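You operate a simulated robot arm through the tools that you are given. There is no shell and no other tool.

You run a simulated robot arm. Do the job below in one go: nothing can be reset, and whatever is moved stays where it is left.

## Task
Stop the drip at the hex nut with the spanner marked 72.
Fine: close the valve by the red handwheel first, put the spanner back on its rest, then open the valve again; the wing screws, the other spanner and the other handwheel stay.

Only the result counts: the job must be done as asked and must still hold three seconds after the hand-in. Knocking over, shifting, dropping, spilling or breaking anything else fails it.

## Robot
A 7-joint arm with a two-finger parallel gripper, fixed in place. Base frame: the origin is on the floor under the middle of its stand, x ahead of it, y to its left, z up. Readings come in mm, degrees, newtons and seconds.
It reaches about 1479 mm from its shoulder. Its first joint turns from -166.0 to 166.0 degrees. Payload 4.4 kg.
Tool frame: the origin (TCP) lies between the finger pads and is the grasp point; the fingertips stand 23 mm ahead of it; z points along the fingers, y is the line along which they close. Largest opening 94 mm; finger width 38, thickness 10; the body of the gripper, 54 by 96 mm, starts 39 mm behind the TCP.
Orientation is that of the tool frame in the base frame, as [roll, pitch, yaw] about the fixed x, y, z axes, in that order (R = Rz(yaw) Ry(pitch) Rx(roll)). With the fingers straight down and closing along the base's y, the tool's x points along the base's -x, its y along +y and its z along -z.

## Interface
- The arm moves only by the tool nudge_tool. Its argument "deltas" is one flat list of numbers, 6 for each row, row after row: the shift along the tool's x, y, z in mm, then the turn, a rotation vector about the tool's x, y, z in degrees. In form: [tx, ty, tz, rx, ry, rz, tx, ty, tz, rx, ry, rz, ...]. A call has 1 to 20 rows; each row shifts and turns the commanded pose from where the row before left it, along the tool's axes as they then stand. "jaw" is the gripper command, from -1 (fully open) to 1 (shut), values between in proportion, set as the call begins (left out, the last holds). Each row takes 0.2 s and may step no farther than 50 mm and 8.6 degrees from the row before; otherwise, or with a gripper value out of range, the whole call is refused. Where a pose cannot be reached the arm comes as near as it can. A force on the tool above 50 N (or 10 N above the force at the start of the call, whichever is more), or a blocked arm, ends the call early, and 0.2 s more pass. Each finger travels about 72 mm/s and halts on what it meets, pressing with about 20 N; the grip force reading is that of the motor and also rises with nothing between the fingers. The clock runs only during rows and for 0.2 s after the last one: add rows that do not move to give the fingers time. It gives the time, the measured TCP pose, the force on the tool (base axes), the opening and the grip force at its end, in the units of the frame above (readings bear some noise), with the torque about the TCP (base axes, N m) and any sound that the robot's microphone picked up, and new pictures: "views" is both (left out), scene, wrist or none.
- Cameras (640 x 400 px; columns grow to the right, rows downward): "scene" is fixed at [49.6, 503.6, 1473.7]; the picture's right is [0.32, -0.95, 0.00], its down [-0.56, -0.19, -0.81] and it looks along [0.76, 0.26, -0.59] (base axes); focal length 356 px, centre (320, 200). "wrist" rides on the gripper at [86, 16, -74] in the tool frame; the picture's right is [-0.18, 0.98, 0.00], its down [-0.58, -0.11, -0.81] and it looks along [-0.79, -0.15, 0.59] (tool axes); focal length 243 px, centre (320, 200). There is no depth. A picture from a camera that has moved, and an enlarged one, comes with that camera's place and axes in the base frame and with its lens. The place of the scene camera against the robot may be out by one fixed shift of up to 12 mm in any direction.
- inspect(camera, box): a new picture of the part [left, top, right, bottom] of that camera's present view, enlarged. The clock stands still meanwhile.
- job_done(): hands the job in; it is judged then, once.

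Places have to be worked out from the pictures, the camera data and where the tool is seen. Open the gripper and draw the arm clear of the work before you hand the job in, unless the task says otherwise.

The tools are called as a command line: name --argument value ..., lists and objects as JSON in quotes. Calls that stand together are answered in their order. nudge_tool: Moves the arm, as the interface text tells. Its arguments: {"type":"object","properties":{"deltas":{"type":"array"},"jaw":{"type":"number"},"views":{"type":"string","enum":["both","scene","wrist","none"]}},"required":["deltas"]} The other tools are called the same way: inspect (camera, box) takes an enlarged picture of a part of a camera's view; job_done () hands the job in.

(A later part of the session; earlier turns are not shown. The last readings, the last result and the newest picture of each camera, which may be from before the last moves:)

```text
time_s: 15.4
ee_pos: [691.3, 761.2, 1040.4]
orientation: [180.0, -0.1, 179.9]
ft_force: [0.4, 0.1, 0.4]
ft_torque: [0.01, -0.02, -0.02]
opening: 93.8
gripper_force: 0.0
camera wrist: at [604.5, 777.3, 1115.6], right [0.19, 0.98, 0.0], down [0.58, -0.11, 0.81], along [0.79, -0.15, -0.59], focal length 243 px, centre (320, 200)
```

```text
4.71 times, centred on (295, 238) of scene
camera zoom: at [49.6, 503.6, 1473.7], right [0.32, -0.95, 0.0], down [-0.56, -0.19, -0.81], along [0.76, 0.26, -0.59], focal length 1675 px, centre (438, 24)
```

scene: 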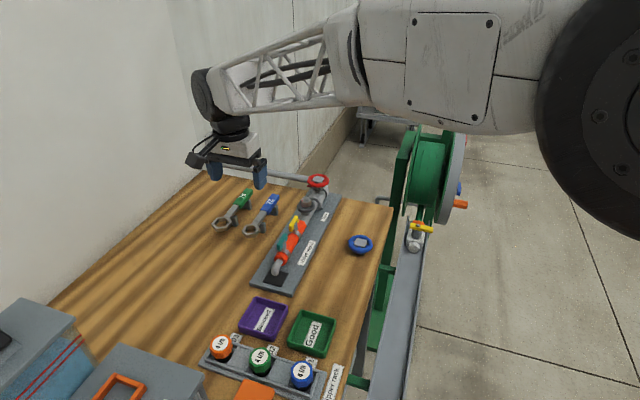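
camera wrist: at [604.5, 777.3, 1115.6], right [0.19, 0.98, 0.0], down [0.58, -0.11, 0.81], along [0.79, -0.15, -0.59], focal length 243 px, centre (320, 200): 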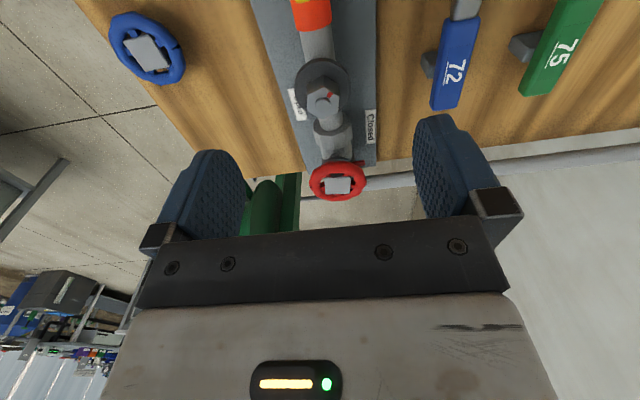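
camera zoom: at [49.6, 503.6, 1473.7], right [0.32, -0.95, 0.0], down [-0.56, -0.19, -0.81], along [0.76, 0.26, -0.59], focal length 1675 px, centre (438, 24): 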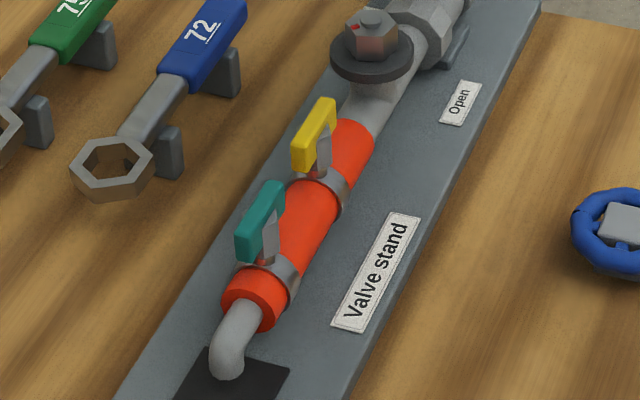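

The posts appear to be blocks carrying the shank and the handle. I rotate the wrist to look at the spanner from the −y side, so I can measure handle heights and post positions.

nudge_tool --deltas '[0, 0, 0, 0, 0, -8.2, 0, 0, 0, 0, 0, -8.2, 0, 0, 0, 0, 0, -8.2, 0, 0, 0, 0, 0, -8.2, 0, 0, 0, 0, 0, -8.2, 0, 0, 0, 0, 0, -8.2, 0, 0, 0, 0, 0, -8.2, 0, 0, 0, 0, 0, -8.2, 0, 0, 0, 0, 0, -8.2, 0, 0, 0, 0, 0, -8.2, 0, 0, 0, 0, 0, -8, -20, -15, 15, 0, 0, 0, -20, -15, 15, 0, 0, 0, 0, 0, 0, 0, 0, 0]'

inspect --camera "wrist" --box '[220, 70, 440, 200]'

```text
time_s: 18.4
ee_pos: [720.9, 801.7, 1011.9]
orientation: [179.9, 0.0, -90.1]
ft_force: [-0.2, -0.3, 0.0]
ft_torque: [-0.01, 0.0, -0.02]
opening: 93.9
gripper_force: 0.0
camera wrist: at [704.8, 715.3, 1086.9], right [-0.98, 0.18, 0.0], down [0.11, 0.58, 0.81], along [0.15, 0.79, -0.59], focal length 243 px, centre (320, 200)
```

scene: 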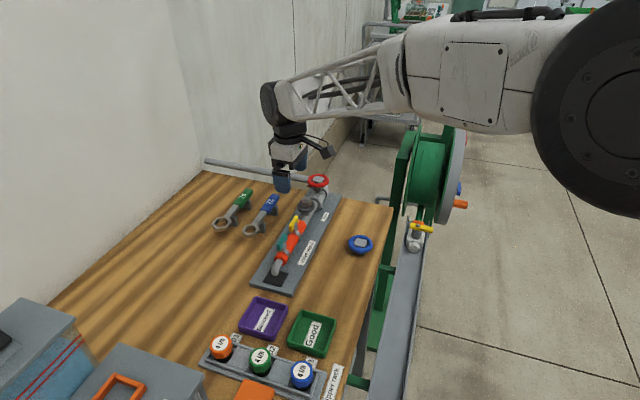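
wrist: 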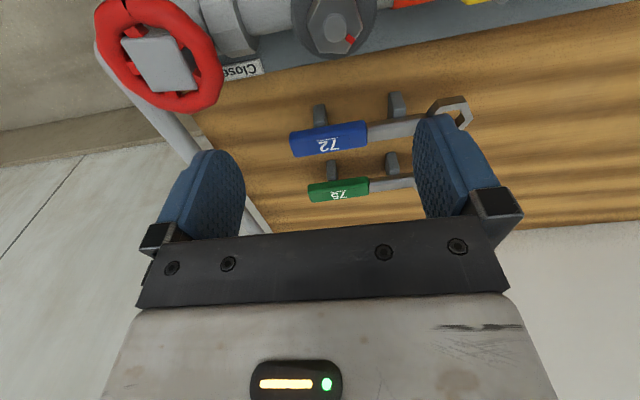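

```text
2.91 times, centred on (330, 135) of wrist
camera zoom: at [704.8, 715.3, 1086.9], right [-0.98, 0.18, 0.0], down [0.11, 0.58, 0.81], along [0.15, 0.79, -0.59], focal length 706 px, centre (291, 389)
```

zoom: 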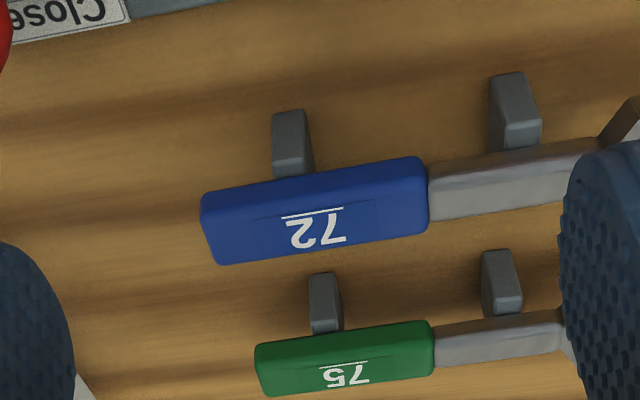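

The handle spans x ≈ 688–761, is 22 mm wide about y ≈ 870.7, and runs z ≈ 894–905. The posts are flat-topped at x ≈ 654–666 and 725–737. I turn back to yaw 180° and hover over (702, 870.7), between the posts.

nudge_tool --deltas '[0, 0, 0, 0, 0, 8.2, 0, 0, 0, 0, 0, 8.2, 0, 0, 0, 0, 0, 8.2, 0, 0, 0, 0, 0, 8.2, 0, 0, 0, 0, 0, 8.2, 0, 0, 0, 0, 0, 8.2, 0, 0, 0, 0, 0, 8.2, 0, 0, 0, 0, 0, 8.2, 0, 0, 0, 0, 0, 8.2, 0, 0, 0, 0, 0, 8.2, 0, 0, 0, 0, 0, 8.1, 9.5, 34.5, 20, 0, 0, 0, 9.5, 34.5, 20, 0, 0, 0, 0, 0, 0, 0, 0, 0]'

inspect --camera "wrist" --box '[220, 0, 420, 200]'

```text
time_s: 21.4
ee_pos: [700.2, 871.0, 971.7]
orientation: [180.0, -0.1, 179.8]
ft_force: [-0.3, -0.1, -0.2]
ft_torque: [0.04, 0.0, -0.01]
opening: 94.1
gripper_force: 0.0
camera wrist: at [615.1, 888.4, 1046.6], right [0.19, 0.98, 0.0], down [0.58, -0.11, 0.81], along [0.79, -0.15, -0.59], focal length 243 px, centre (320, 200)
```

scene: 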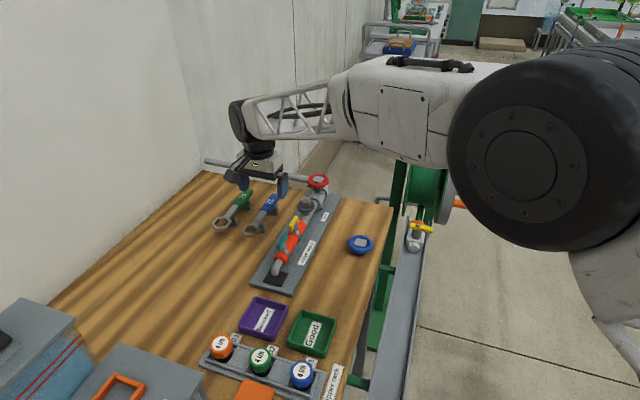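
wrist: 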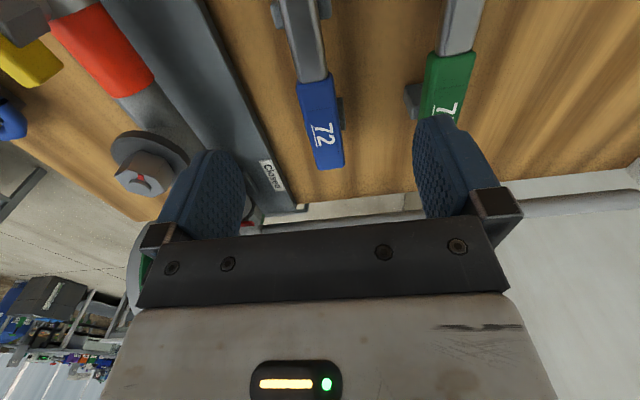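

```text
2.00 times, centred on (320, 100) of wrist
camera zoom: at [615.1, 888.4, 1046.6], right [0.19, 0.98, 0.0], down [0.58, -0.11, 0.81], along [0.79, -0.15, -0.59], focal length 485 px, centre (320, 400)
```

zoom: 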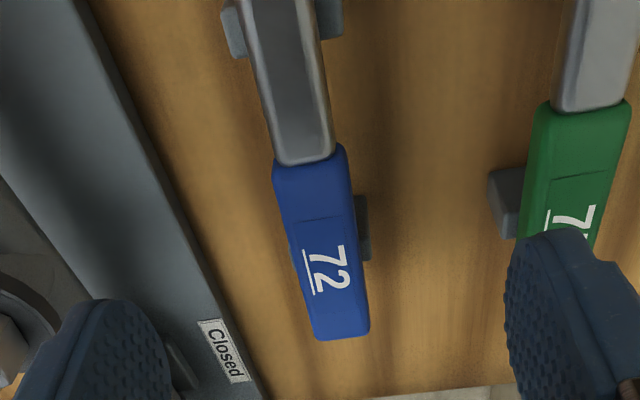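

The right finger fully open would come close to the 75 spanner's post (y ≈ 931), so I partly close the jaws to about 50 mm first. Then I descend to just above the handle.

nudge_tool --deltas '[0, 0, 0, 0, 0, 0, 0, 0, 0, 0, 0, 0, -1, -0.4, 15, 0, 0, 0, -1, 0, 15, 0, 0, 0]' --jaw -0.06

inspect --camera "wrist" --box '[200, 0, 440, 220]'

inspect --camera "scene" --box '[220, 140, 310, 240]'

```text
time_s: 22.4
ee_pos: [703.4, 871.1, 942.4]
orientation: [-180.0, 0.1, 179.9]
ft_force: [0.6, 0.0, 0.5]
ft_torque: [-0.01, 0.01, 0.02]
opening: 49.8
gripper_force: 0.1
camera wrist: at [617.2, 887.2, 1017.2], right [0.19, 0.98, 0.0], down [0.58, -0.11, 0.81], along [0.79, -0.15, -0.59], focal length 243 px, centre (320, 200)
```

scene: 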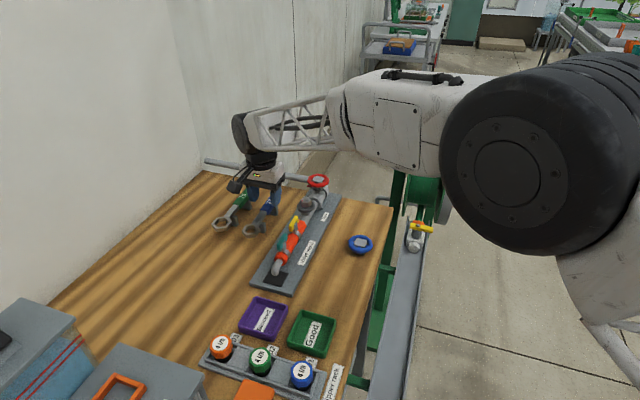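
wrist: 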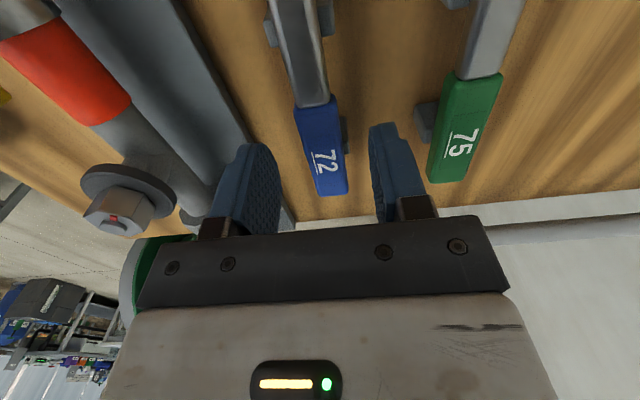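

```text
1.82 times, centred on (320, 110) of wrist
camera zoom: at [617.2, 887.2, 1017.2], right [0.19, 0.98, 0.0], down [0.58, -0.11, 0.81], along [0.79, -0.15, -0.59], focal length 441 px, centre (320, 364)
```

zoom: 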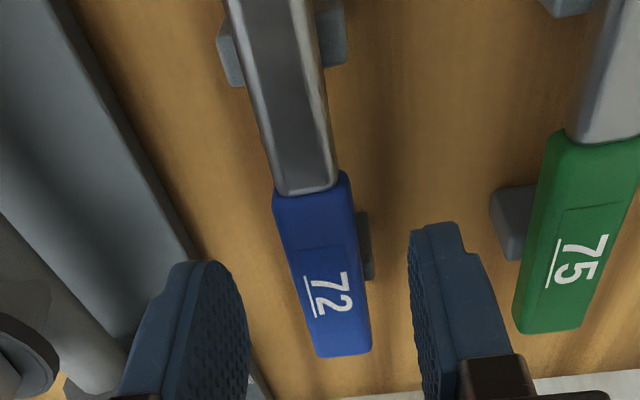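

```text
4.00 times, centred on (265, 190) of scene
camera zoom: at [49.6, 503.6, 1473.7], right [0.32, -0.95, 0.0], down [-0.56, -0.19, -0.81], along [0.76, 0.26, -0.59], focal length 1424 px, centre (540, 240)
```

zoom: 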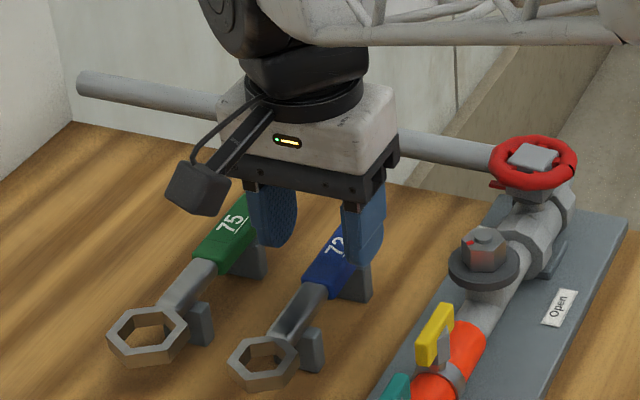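

The handle is centred between the fingers. I descend to TCP z ≈ 913 with the tips just below the handle, watching the force.

nudge_tool --deltas '[0, 0, 10, 0, 0, 0, 0, 0, 10, 0, 0, 0, 0, 0, 9, 0, 0, 0, 0, 0, 0, 0, 0, 0]'

inspect --camera "wrist" --box '[200, 0, 440, 240]'

inspect --camera "scene" --box '[230, 170, 310, 250]'

```text
time_s: 23.4
ee_pos: [702.9, 869.9, 910.5]
orientation: [179.9, 0.1, 179.8]
ft_force: [-0.1, -0.2, -0.6]
ft_torque: [-0.01, -0.02, 0.02]
opening: 50.3
gripper_force: 0.0
camera wrist: at [617.5, 886.5, 987.4], right [0.19, 0.98, 0.0], down [0.58, -0.11, 0.81], along [0.79, -0.15, -0.59], focal length 243 px, centre (320, 200)
```

scene: 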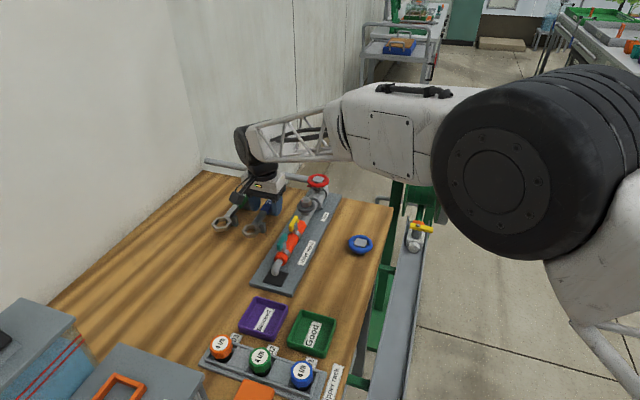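
wrist: 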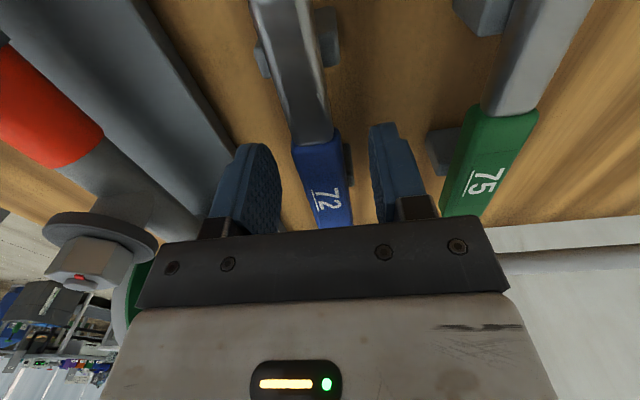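

```text
1.67 times, centred on (320, 120) of wrist
camera zoom: at [617.5, 886.5, 987.4], right [0.19, 0.98, 0.0], down [0.58, -0.11, 0.81], along [0.79, -0.15, -0.59], focal length 404 px, centre (320, 333)
```

zoom: 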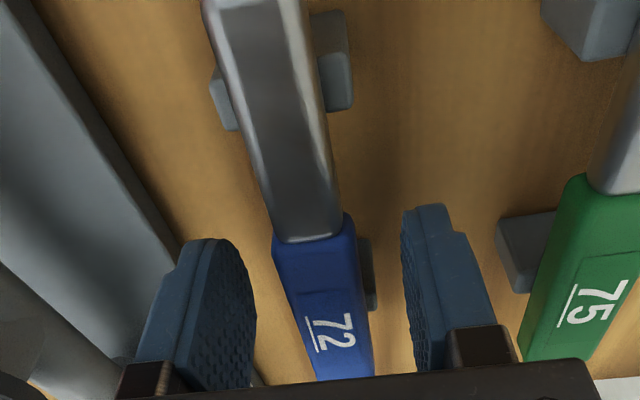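

```text
5.00 times, centred on (270, 210) of scene
camera zoom: at [49.6, 503.6, 1473.7], right [0.32, -0.95, 0.0], down [-0.56, -0.19, -0.81], along [0.76, 0.26, -0.59], focal length 1780 px, centre (570, 150)
```

zoom: 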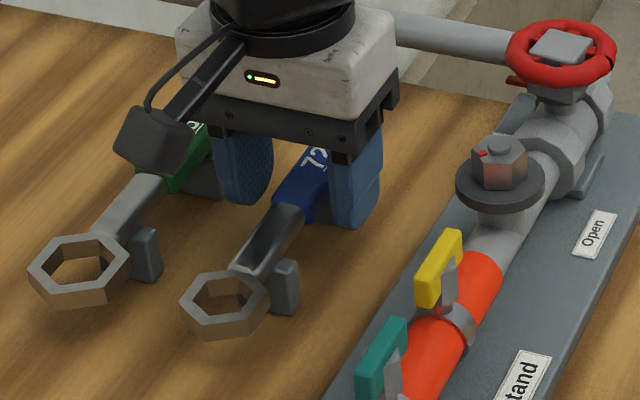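

The fingers straddle the handle between the posts with no contact. I close on it.

nudge_tool --deltas '[0, 0, 0, 0, 0, 0, 0, 0, 0, 0, 0, 0, 0, 0, 0, 0, 0, 0]' --jaw 1

inspect --camera "scene" --box '[230, 170, 310, 250]'

inspect --camera "wrist" --box '[200, 0, 440, 240]'

```text
time_s: 24.2
ee_pos: [703.4, 869.8, 912.5]
orientation: [-179.9, 0.0, 179.9]
ft_force: [0.0, -0.6, 0.2]
ft_torque: [-0.01, -0.01, 0.01]
opening: 23.6
gripper_force: 20.2
camera wrist: at [617.5, 886.5, 987.5], right [0.19, 0.98, 0.0], down [0.58, -0.11, 0.81], along [0.79, -0.15, -0.59], focal length 243 px, centre (320, 200)
```

scene: 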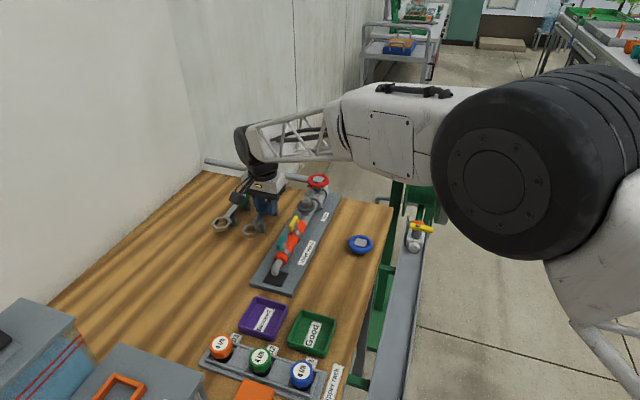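
wrist: 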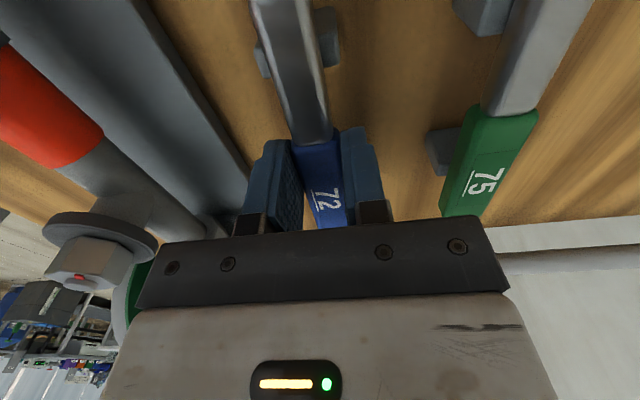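

```text
5.00 times, centred on (270, 210) of scene
camera zoom: at [49.6, 503.6, 1473.7], right [0.32, -0.95, 0.0], down [-0.56, -0.19, -0.81], along [0.76, 0.26, -0.59], focal length 1780 px, centre (570, 150)
```

zoom: 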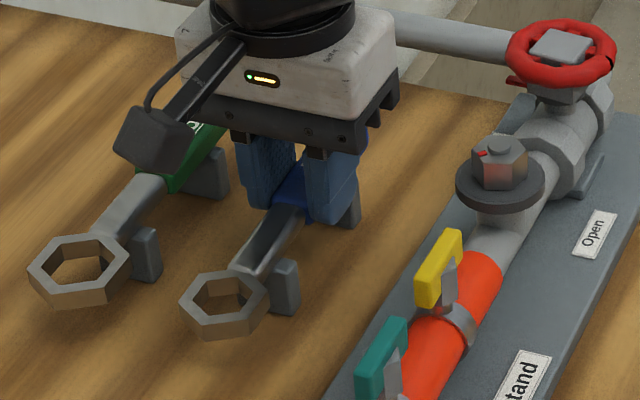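

```text
1.67 times, centred on (320, 120) of wrist
camera zoom: at [617.5, 886.5, 987.5], right [0.19, 0.98, 0.0], down [0.58, -0.11, 0.81], along [0.79, -0.15, -0.59], focal length 404 px, centre (320, 333)
```

zoom: 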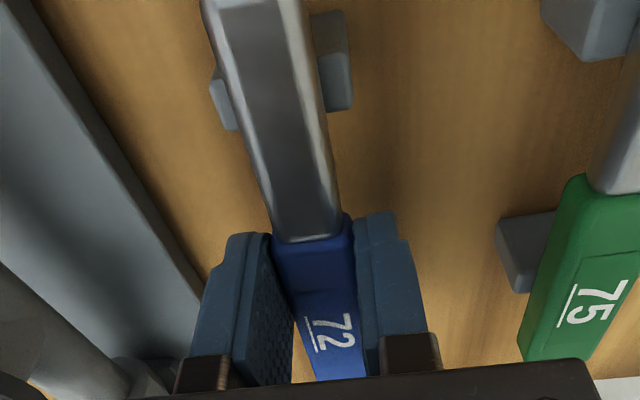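

The grip is firm (23.6 mm, 20 N) and the spanner did not shift. With the camera at (617.5, 886.5, 987.5), this is the pose I will return to; now I lift 20 mm and check for sag.

nudge_tool --deltas '[0, 0, -5, 0, 0, 0, 0, 0, -5, 0, 0, 0, 0, 0, -10, 0, 0, 0, 0, 0, 0, 0, 0, 0]'

inspect --camera "scene" --box '[230, 170, 310, 250]'

inspect --camera "wrist" --box '[200, 0, 440, 240]'

```text
time_s: 25.2
ee_pos: [703.6, 871.1, 932.4]
orientation: [-180.0, 0.0, 179.8]
ft_force: [0.7, 0.0, -0.6]
ft_torque: [0.03, -0.03, 0.04]
opening: 23.4
gripper_force: 19.9
camera wrist: at [617.7, 886.8, 1007.8], right [0.19, 0.98, 0.0], down [0.58, -0.11, 0.81], along [0.79, -0.15, -0.59], focal length 243 px, centre (320, 200)
```

scene: 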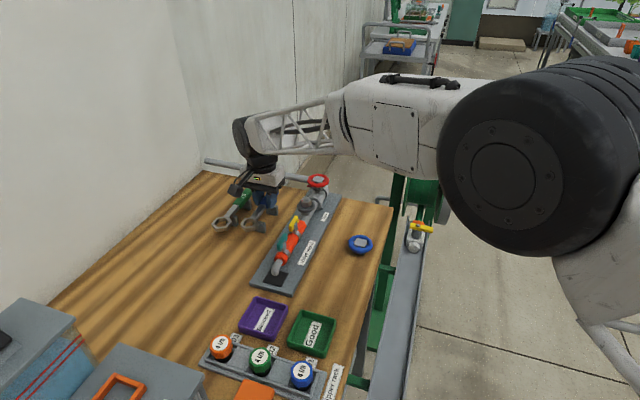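
wrist: 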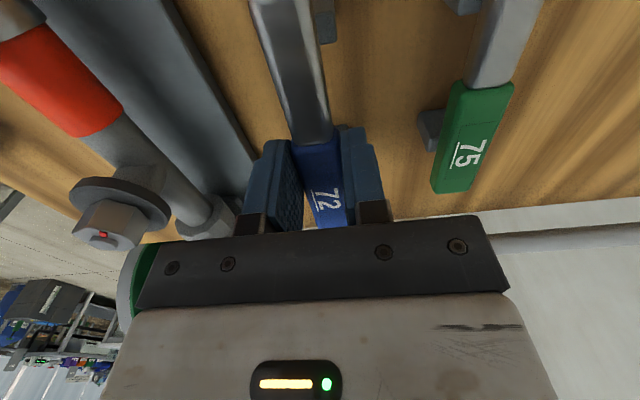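

```text
5.00 times, centred on (270, 210) of scene
camera zoom: at [49.6, 503.6, 1473.7], right [0.32, -0.95, 0.0], down [-0.56, -0.19, -0.81], along [0.76, 0.26, -0.59], focal length 1780 px, centre (570, 150)
```

zoom: 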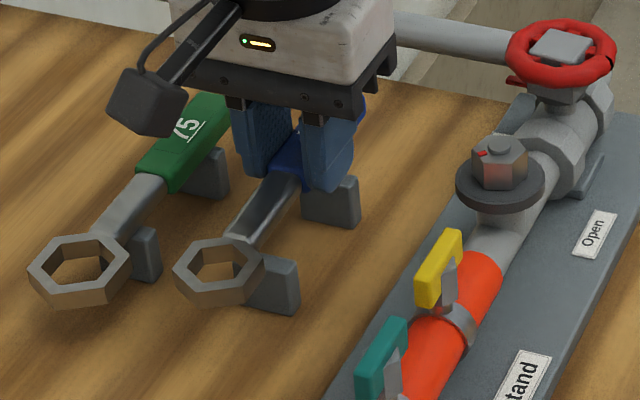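

```text
1.67 times, centred on (320, 120) of wrist
camera zoom: at [617.7, 886.8, 1007.8], right [0.19, 0.98, 0.0], down [0.58, -0.11, 0.81], along [0.79, -0.15, -0.59], focal length 404 px, centre (320, 333)
```

zoom: 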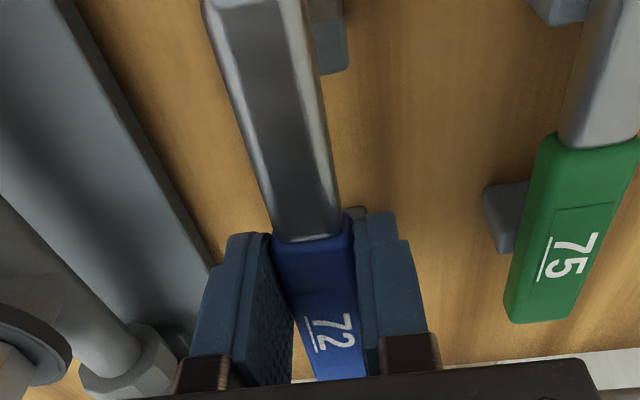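

The spanner hangs level in the grip. I lift to about z 1010, rotate so the handle will point about 109° (mostly +y) to match the nut's corners, and move to hover over the nut.

nudge_tool --deltas '[0, 0, -38, 0, 0, 0, 0, 0, -38, 0, 0, 0, 0, 0, 0, 0, 0, -8.408, 0, 0, 0, 0, 0, -8.408, 0, 0, 0, 0, 0, -8.408, 0, 0, 0, 0, 0, -8.408, 0, 0, 0, 0, 0, -8.408, 0, 0, 0, 0, 0, -8.408, 0, 0, 0, 0, 0, -8.408, 0, 0, 0, 0, 0, -8.408, 0, 0, 0, 0, 0, -8.408, 0, 0, 0, 0, 0, -8.408, 0, 0, 0, 0, 0, -8.408, 0, 0, 0, 0, 0, -8.408, 0, 0, 0, 0, 0, -8.408, 11.6, 36.1, 0, 0, 0, 0, 0, 0, 20, 0, 0, 0, 0, 0, 0, 0, 0, 0]'

inspect --camera "scene" --box '[270, 165, 340, 225]'

```text
time_s: 29.0
ee_pos: [673.1, 847.2, 987.6]
orientation: [180.0, 0.0, -70.9]
ft_force: [0.0, -0.3, -0.8]
ft_torque: [0.02, 0.01, 0.03]
opening: 23.5
gripper_force: 20.2
camera wrist: at [686.7, 759.9, 1063.2], right [-0.99, -0.15, 0.0], down [-0.09, 0.59, 0.81], along [-0.12, 0.8, -0.59], focal length 243 px, centre (320, 200)
```

scene: 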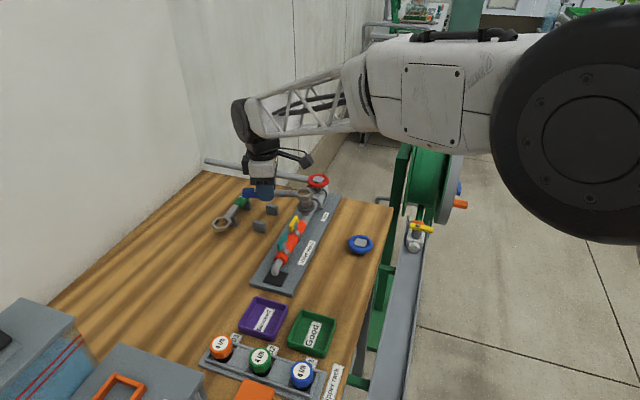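
wrist: 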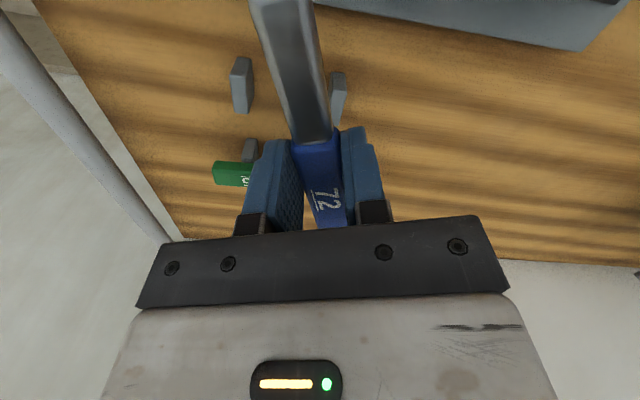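

```text
6.67 times, centred on (305, 195) of scene
camera zoom: at [49.6, 503.6, 1473.7], right [0.32, -0.95, 0.0], down [-0.56, -0.19, -0.81], along [0.76, 0.26, -0.59], focal length 2373 px, centre (420, 233)
```

zoom: 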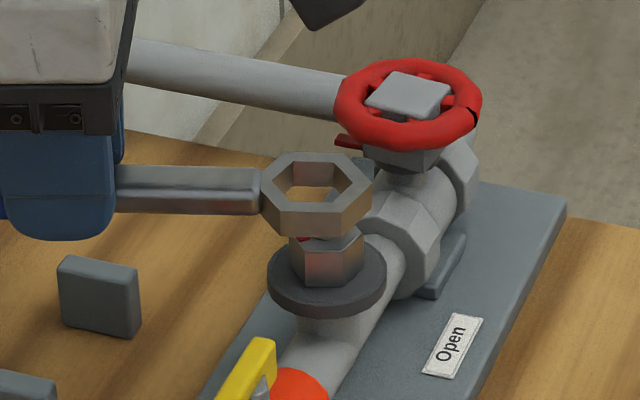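

The ring hovers over the nut as planned. I zoom in tightly to measure the remaining offset between ring and nut.

inspect --camera "scene" --box '[290, 184, 322, 212]'

inspect --camera "wrist" --box '[240, 0, 400, 100]'

```text
14.29 times, centred on (306, 198) of scene
camera zoom: at [49.6, 503.6, 1473.7], right [0.32, -0.95, 0.0], down [-0.56, -0.19, -0.81], along [0.76, 0.26, -0.59], focal length 5086 px, centre (520, 229)
```

zoom: 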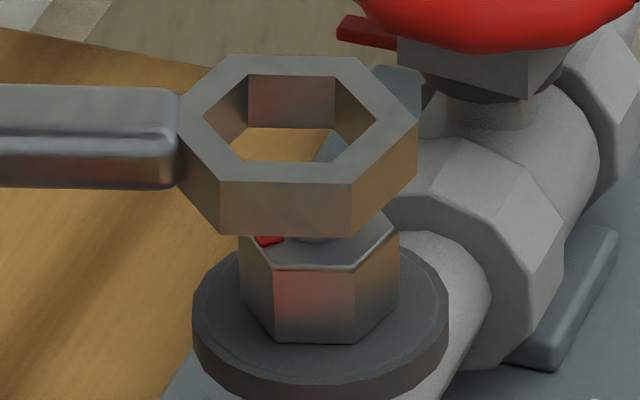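

```text
4.00 times, centred on (320, 50) of wrist
camera zoom: at [686.7, 759.9, 1063.2], right [-0.99, -0.15, 0.0], down [-0.09, 0.59, 0.81], along [-0.12, 0.8, -0.59], focal length 970 px, centre (320, 800)
```

zoom: 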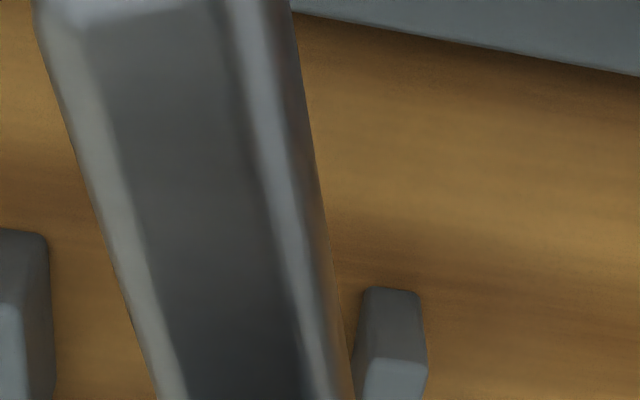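

In the close-up, ring and nut orientations agree within about 1°, but the ring sits about 4.4 mm toward +y of the nut axis. I shift 4.2 mm along tool x, lower 8 mm and re-measure.

nudge_tool --deltas '[4.2, 0, 0, 0, 0, 0, 0, 0, 8, 0, 0, 0, 0, 0, 0, 0, 0, 0]' --views "none"

inspect --camera "scene" --box '[290, 184, 322, 212]'

```text
time_s: 29.8
ee_pos: [674.8, 842.9, 979.9]
orientation: [-180.0, 0.0, -70.8]
ft_force: [0.0, 0.5, -0.8]
ft_torque: [-0.02, 0.01, -0.01]
opening: 23.3
gripper_force: 20.0
```

```text
14.29 times, centred on (306, 198) of scene
camera zoom: at [49.6, 503.6, 1473.7], right [0.32, -0.95, 0.0], down [-0.56, -0.19, -0.81], along [0.76, 0.26, -0.59], focal length 5086 px, centre (520, 229)
```

zoom: 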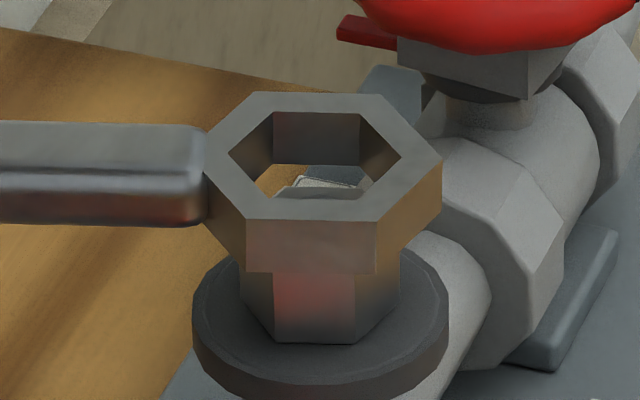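

Column-wise the ring is now centred on the nut within 0.3 mm. What remains is a height or x ambiguity of a few mm, so I lower gently and use contact force to resolve it.

nudge_tool --deltas '[0, 0, 2, 0, 0, 0, 0, 0, 1, 0, 0, 0, 0, 0, 0, 0, 0, 0]' --views "none"

nudge_tool --deltas '[0, 0, 1, 0, 0, 0, 0, 0, 0, 0, 0, 0]' --views "none"

nudge_tool --deltas '[0, 0, 1, 0, 0, 0, 0, 0, 0, 0, 0, 0]' --views "none"

```text
time_s: 30.6
ee_pos: [673.8, 842.8, 975.8]
orientation: [-180.0, 0.0, -70.8]
ft_force: [-0.4, 0.4, -1.5]
ft_torque: [0.05, -0.01, -0.01]
opening: 23.6
gripper_force: 20.1
```

```text
time_s: 31.2
ee_pos: [674.7, 842.8, 976.1]
orientation: [-180.0, 0.0, -70.8]
ft_force: [0.0, 0.3, -1.0]
ft_torque: [0.01, 0.03, -0.02]
opening: 23.4
gripper_force: 19.7
```

```text
time_s: 31.8
ee_pos: [674.3, 842.9, 975.1]
orientation: [-179.9, 0.1, -70.9]
ft_force: [-1.2, -0.4, -0.3]
ft_torque: [-0.08, -0.05, -0.01]
opening: 23.4
gripper_force: 19.6
```

There is still hardly any contact force at TCP z≈976. I look again before going lower.

inspect --camera "scene" --box '[290, 184, 322, 212]'

```text
14.29 times, centred on (306, 198) of scene
camera zoom: at [49.6, 503.6, 1473.7], right [0.32, -0.95, 0.0], down [-0.56, -0.19, -0.81], along [0.76, 0.26, -0.59], focal length 5086 px, centre (520, 229)
```

zoom: 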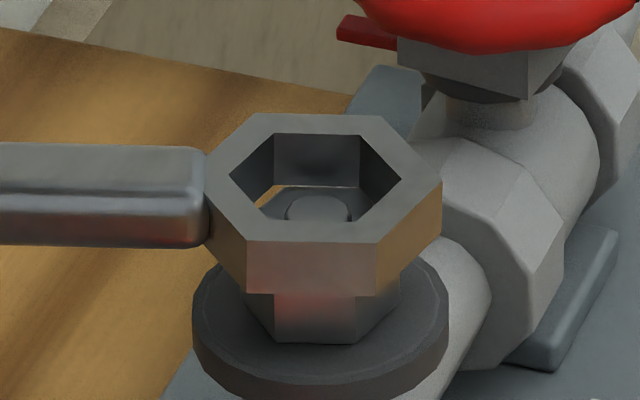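

I can now see the nut top and boss through the ring. The ring is about 0.6 mm left, so I shift along tool x by 0.6 and lower in 1 mm steps, reading the force.

nudge_tool --deltas '[0.6, 0, 0, 0, 0, 0, 0, 0, 1, 0, 0, 0, 0, 0, 0, 0, 0, 0]' --views "none"

inspect --camera "scene" --box '[290, 184, 322, 212]'

```text
time_s: 32.6
ee_pos: [676.0, 841.8, 974.8]
orientation: [-180.0, 0.0, -70.8]
ft_force: [0.7, 0.2, 5.0]
ft_torque: [-0.57, -0.22, 0.0]
opening: 23.3
gripper_force: 19.9
```

```text
14.29 times, centred on (306, 198) of scene
camera zoom: at [49.6, 503.6, 1473.7], right [0.32, -0.95, 0.0], down [-0.56, -0.19, -0.81], along [0.76, 0.26, -0.59], focal length 5086 px, centre (520, 229)
```

zoom: 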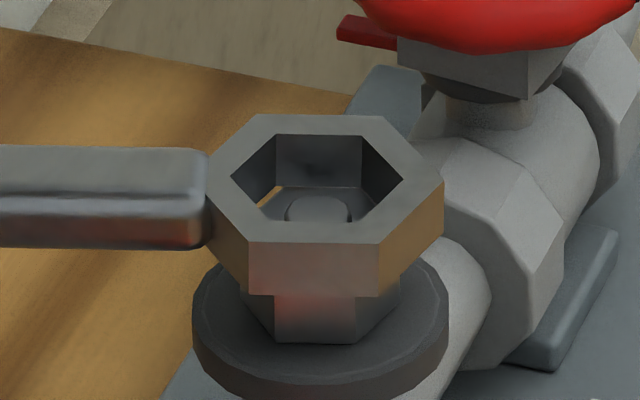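

There is light contact (5 N) at TCP z≈975, so the ring bottom is on the nut top. The gap visible on the left-back side means the ring should go slightly right and away from the camera. I lift 1 mm, shift tool x +0.4 and y −0.8, and lower again.

nudge_tool --deltas '[0, 0, -1, 0, 0, 0, 0.4, -0.8, 0, 0, 0, 0, 0, 0, 1, 0, 0, 0, 0, 0, 0.7, 0, 0, 0, 0, 0, 0, 0, 0, 0]' --views "none"

inspect --camera "scene" --box '[290, 184, 322, 212]'

```text
time_s: 33.8
ee_pos: [674.7, 841.4, 973.9]
orientation: [-179.9, 0.0, -70.9]
ft_force: [0.0, -0.6, 4.3]
ft_torque: [-0.49, -0.33, 0.05]
opening: 23.7
gripper_force: 20.2
```

```text
14.29 times, centred on (306, 198) of scene
camera zoom: at [49.6, 503.6, 1473.7], right [0.32, -0.95, 0.0], down [-0.56, -0.19, -0.81], along [0.76, 0.26, -0.59], focal length 5086 px, centre (520, 229)
```

zoom: 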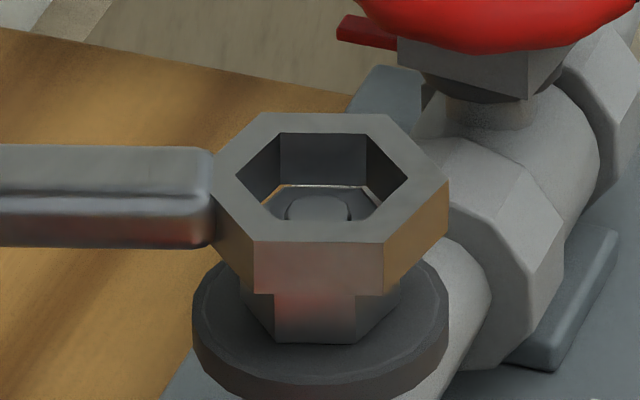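

Now the gap is almost symmetric, with the ring about 0.4 mm too far right. I ease left while lightly pressed and watch for the force to drop as the ring falls over the nut.

nudge_tool --deltas '[-0.4, 0, 0, 0, 0, 0, 0, 0, 0, 0, 0, 0]' --views "none"

nudge_tool --deltas '[0, -0.4, 0, 0, 0, 0, 0, 0, 0, 0, 0, 0]' --views "none"

inspect --camera "scene" --box '[294, 188, 318, 210]'

```text
time_s: 34.4
ee_pos: [676.3, 842.6, 973.3]
orientation: [179.9, 0.0, -70.8]
ft_force: [1.3, -1.0, 5.0]
ft_torque: [-0.52, -0.33, 0.03]
opening: 23.6
gripper_force: 20.2
```

```text
time_s: 35.0
ee_pos: [675.7, 843.4, 973.4]
orientation: [180.0, -0.1, -70.8]
ft_force: [-0.7, 0.6, 3.4]
ft_torque: [-0.38, -0.16, -0.17]
opening: 23.4
gripper_force: 20.2
```

```text
16.00 times, centred on (306, 199) of scene
camera zoom: at [49.6, 503.6, 1473.7], right [0.32, -0.95, 0.0], down [-0.56, -0.19, -0.81], along [0.76, 0.26, -0.59], focal length 5696 px, centre (544, 216)
```

zoom: 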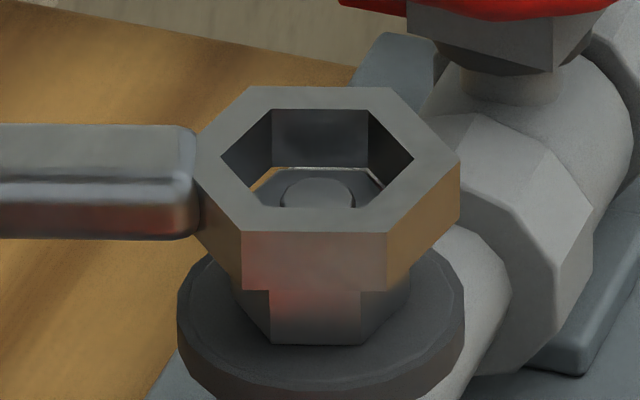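

Force eased to 3.4 N and the ring dropped slightly. I nudge 0.2 mm right and press 0.7 mm lower to see if it seats.

nudge_tool --deltas '[0.2, 0, 0.7, 0, 0, 0, 0, 0, 0, 0, 0, 0]' --views "none"

inspect --camera "scene" --box '[294, 188, 318, 210]'

```text
time_s: 35.6
ee_pos: [674.5, 841.9, 972.0]
orientation: [-179.9, 0.1, -70.8]
ft_force: [-2.2, 1.5, 5.2]
ft_torque: [-0.52, -0.26, -0.03]
opening: 23.6
gripper_force: 19.8
```

```text
16.00 times, centred on (306, 199) of scene
camera zoom: at [49.6, 503.6, 1473.7], right [0.32, -0.95, 0.0], down [-0.56, -0.19, -0.81], along [0.76, 0.26, -0.59], focal length 5696 px, centre (544, 216)
```

zoom: 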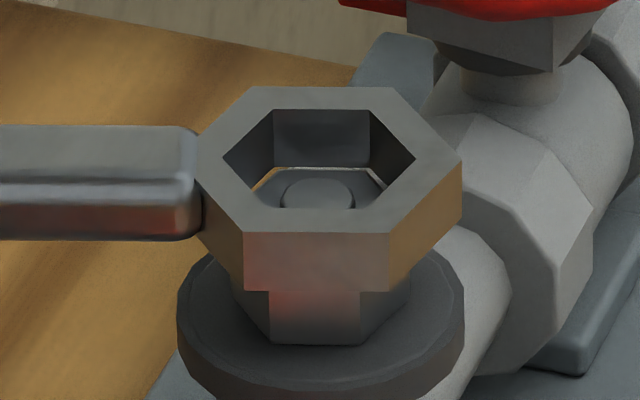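

Contact torque suggests the touching point is on the ring's back-right side. I zoom further into the hole to see where ring and nut overlap.

inspect --camera "scene" --box '[297, 190, 315, 202]'

inspect --camera "scene" --box '[296, 198, 316, 212]'

```text
16.00 times, centred on (306, 196) of scene
camera zoom: at [49.6, 503.6, 1473.7], right [0.32, -0.95, 0.0], down [-0.56, -0.19, -0.81], along [0.76, 0.26, -0.59], focal length 5696 px, centre (544, 264)
```

zoom: 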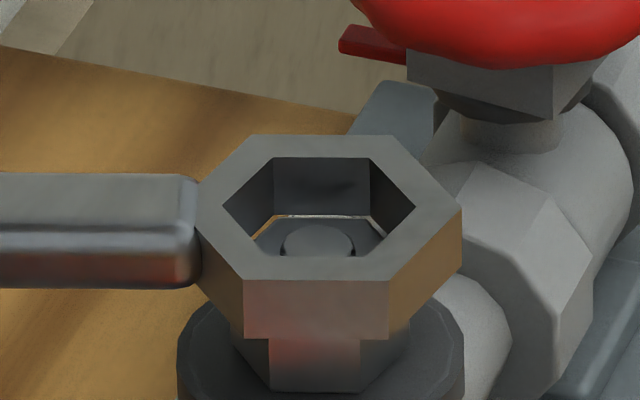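

```text
16.00 times, centred on (306, 205) of scene
camera zoom: at [49.6, 503.6, 1473.7], right [0.32, -0.95, 0.0], down [-0.56, -0.19, -0.81], along [0.76, 0.26, -0.59], focal length 5696 px, centre (544, 120)
```

zoom: 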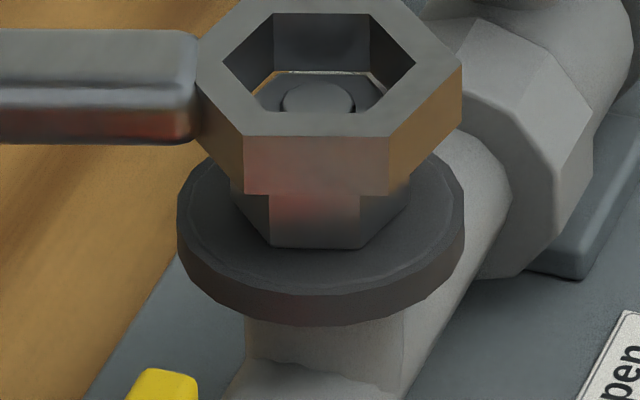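

The hole view is nearly symmetric, but the torque places the contact on the back-right. I step in that direction while lightly pressed and watch for the force to drop.

nudge_tool --deltas '[0.3, -0.3, 0, 0, 0, 0, 0, 0, 0, 0, 0, 0]' --views "none"

nudge_tool --deltas '[0, -0.4, 0, 0, 0, 0, 0, 0, 0, 0, 0, 0]' --views "none"

inspect --camera "scene" --box '[294, 188, 318, 210]'

```text
time_s: 36.2
ee_pos: [676.5, 841.1, 972.2]
orientation: [-180.0, 0.1, -70.8]
ft_force: [-2.3, 0.5, 4.7]
ft_torque: [-0.4, -0.17, -0.1]
opening: 23.4
gripper_force: 20.6
```

```text
time_s: 36.8
ee_pos: [676.8, 841.4, 972.2]
orientation: [179.9, -0.1, -70.8]
ft_force: [-1.5, -1.1, 1.4]
ft_torque: [-0.22, -0.07, -0.09]
opening: 23.6
gripper_force: 20.3
```

```text
16.00 times, centred on (306, 199) of scene
camera zoom: at [49.6, 503.6, 1473.7], right [0.32, -0.95, 0.0], down [-0.56, -0.19, -0.81], along [0.76, 0.26, -0.59], focal length 5696 px, centre (544, 216)
```

zoom: 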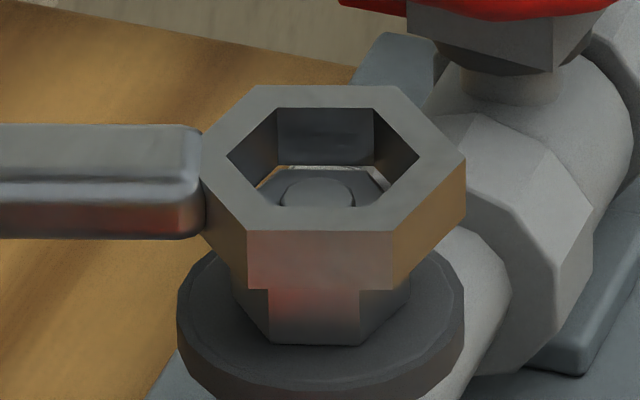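

The force fell to 1.4 N, but accounting for perspective the ring is now about 0.85 mm too far right. I lift 1 mm, move tool x −0.85, and lower again.

nudge_tool --deltas '[0, 0, -1.2, 0, 0, 0, -0.85, 0, 0, 0, 0, 0, 0, 0, 0.6, 0, 0, 0, 0, 0, 0.6, 0, 0, 0, 0, 0, 0, 0, 0, 0]' --views "none"

inspect --camera "scene" --box '[294, 188, 318, 210]'

```text
time_s: 38.0
ee_pos: [676.8, 842.7, 972.8]
orientation: [-179.9, 0.0, -70.8]
ft_force: [0.2, 0.1, -0.3]
ft_torque: [0.03, 0.02, 0.0]
opening: 23.6
gripper_force: 19.6
```

```text
16.00 times, centred on (306, 199) of scene
camera zoom: at [49.6, 503.6, 1473.7], right [0.32, -0.95, 0.0], down [-0.56, -0.19, -0.81], along [0.76, 0.26, -0.59], focal length 5696 px, centre (544, 216)
```

zoom: 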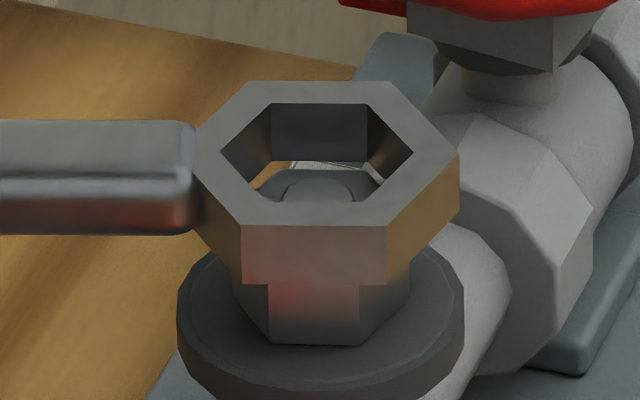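

The force is zero now, but the press has tilted the spanner about 1.6° up in the grip, and the close-up shows the ring about 3° counter-clockwise of the nut. I lift 3 mm, rotate about the ring centre by +3°, and pitch the tool −1.6° to re-level the ring.

nudge_tool --deltas '[0, 0, -3, 0, 0, 0, 0.12, -4.57, 0, 0, 0, 3, 0, 0, 0, 0, -1.6, 0, 0, 0, 0, 0, 0, 0]' --views "none"

inspect --camera "scene" --box '[294, 188, 318, 210]'

inspect --camera "scene" --box '[270, 178, 320, 215]'

```text
time_s: 39.0
ee_pos: [681.4, 843.8, 976.3]
orientation: [180.0, 1.6, -73.7]
ft_force: [0.5, -0.3, -1.1]
ft_torque: [0.01, 0.0, 0.0]
opening: 23.4
gripper_force: 19.8
```

```text
16.00 times, centred on (306, 199) of scene
camera zoom: at [49.6, 503.6, 1473.7], right [0.32, -0.95, 0.0], down [-0.56, -0.19, -0.81], along [0.76, 0.26, -0.59], focal length 5696 px, centre (544, 216)
```

zoom: 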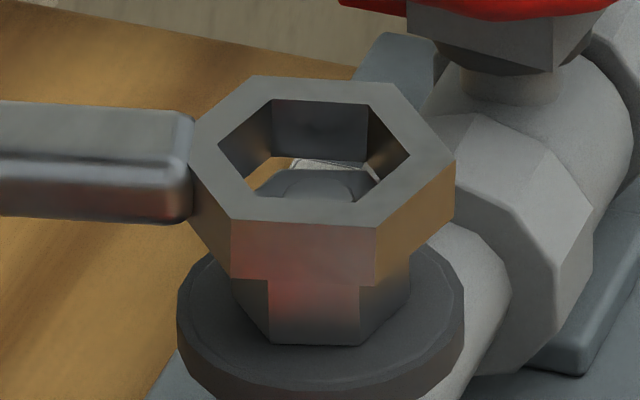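

```text
10.81 times, centred on (295, 196) of scene
camera zoom: at [49.6, 503.6, 1473.7], right [0.32, -0.95, 0.0], down [-0.56, -0.19, -0.81], along [0.76, 0.26, -0.59], focal length 3849 px, centre (590, 238)
```

zoom: 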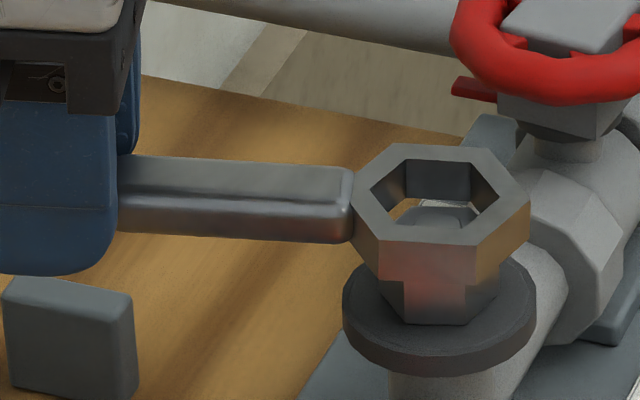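

The ring and nut now have the same orientation (about −5° in the image), and the ring is about 0.55 mm left. I correct that and lower in small steps, checking the force each time.

nudge_tool --deltas '[0.55, 0, 0.5, 0, 0, 0, 0, 0, 0, 0, 0, 0]' --views "none"

nudge_tool --deltas '[0, 0, 0.5, 0, 0, 0, 0, 0, 0, 0, 0, 0]' --views "none"

nudge_tool --deltas '[0, 0, 0.5, 0, 0, 0, 0, 0, 0, 0, 0, 0]' --views "none"

inspect --camera "scene" --box '[294, 188, 318, 210]'

```text
time_s: 39.6
ee_pos: [680.4, 842.3, 974.9]
orientation: [-180.0, 1.6, -73.8]
ft_force: [-0.5, -0.1, -1.3]
ft_torque: [-0.03, -0.01, -0.03]
opening: 23.2
gripper_force: 20.1
```

```text
time_s: 40.2
ee_pos: [681.1, 844.2, 975.0]
orientation: [180.0, 1.6, -73.8]
ft_force: [-0.2, 0.6, -0.7]
ft_torque: [0.0, -0.03, 0.0]
opening: 23.6
gripper_force: 19.8
```

```text
time_s: 40.8
ee_pos: [682.3, 843.6, 973.8]
orientation: [180.0, 1.5, -73.8]
ft_force: [0.5, 0.5, -1.1]
ft_torque: [0.0, 0.0, 0.0]
opening: 23.6
gripper_force: 19.4
```

```text
16.00 times, centred on (306, 199) of scene
camera zoom: at [49.6, 503.6, 1473.7], right [0.32, -0.95, 0.0], down [-0.56, -0.19, -0.81], along [0.76, 0.26, -0.59], focal length 5696 px, centre (544, 216)
```

zoom: 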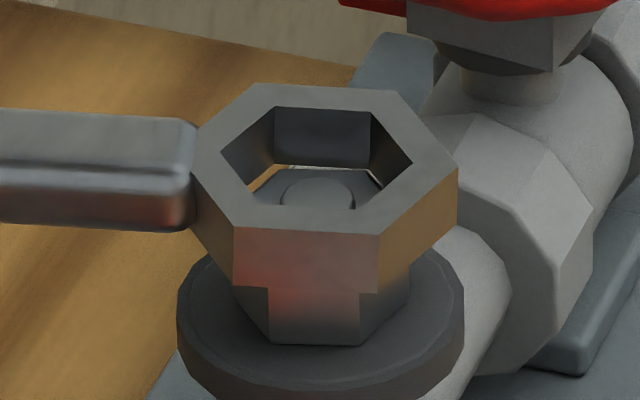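

There is still no contact, and the centring looks good left-right. By the image the ring should go about 0.7 mm further from the camera, so I do that and keep lowering.

nudge_tool --deltas '[0, -0.7, 0.4, 0, 0, 0, 0, 0, 0, 0, 0, 0]' --views "none"

nudge_tool --deltas '[0, 0, 0.5, 0, 0, 0, 0, 0, 0, 0, 0, 0]' --views "none"

inspect --camera "scene" --box '[294, 188, 318, 210]'

```text
time_s: 41.4
ee_pos: [682.6, 844.5, 973.5]
orientation: [180.0, 1.7, -73.8]
ft_force: [0.8, 0.6, -1.8]
ft_torque: [-0.02, 0.02, -0.05]
opening: 23.3
gripper_force: 19.8
```

```text
time_s: 42.0
ee_pos: [681.1, 844.5, 972.1]
orientation: [179.9, 1.6, -73.8]
ft_force: [0.3, -2.7, 0.5]
ft_torque: [-0.14, 0.0, -0.06]
opening: 23.4
gripper_force: 19.9
```

```text
16.00 times, centred on (306, 199) of scene
camera zoom: at [49.6, 503.6, 1473.7], right [0.32, -0.95, 0.0], down [-0.56, -0.19, -0.81], along [0.76, 0.26, -0.59], focal length 5696 px, centre (544, 216)
```

zoom: 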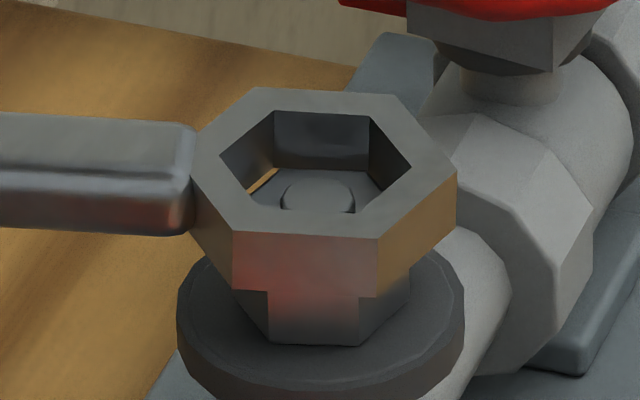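

The small lateral force (−2.7 N in y) with little vertical force suggests the ring is starting over the nut and touching its right flat. I shift tool x +0.4 and lower further.

nudge_tool --deltas '[0.4, 0, 0, 0, 0, 0, 0, 0, 0.5, 0, 0, 0, 0, 0, 0, 0, 0, 0]' --views "none"

nudge_tool --deltas '[0, 0, 0.7, 0, 0, 0, 0, 0, 0, 0, 0, 0]' --views "none"

inspect --camera "scene" --box '[294, 188, 318, 210]'

```text
time_s: 42.8
ee_pos: [681.4, 843.8, 972.6]
orientation: [-180.0, 1.6, -73.8]
ft_force: [-1.0, 0.1, -1.6]
ft_torque: [-0.03, 0.0, 0.02]
opening: 23.5
gripper_force: 19.8
```

```text
time_s: 43.4
ee_pos: [682.6, 843.7, 971.8]
orientation: [179.9, 1.5, -73.8]
ft_force: [-0.2, 0.0, -1.5]
ft_torque: [0.03, -0.01, 0.0]
opening: 23.5
gripper_force: 20.2
```

```text
16.00 times, centred on (306, 199) of scene
camera zoom: at [49.6, 503.6, 1473.7], right [0.32, -0.95, 0.0], down [-0.56, -0.19, -0.81], along [0.76, 0.26, -0.59], focal length 5696 px, centre (544, 216)
```

zoom: 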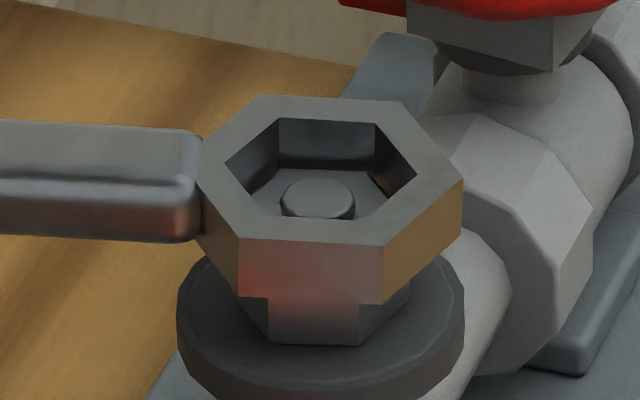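

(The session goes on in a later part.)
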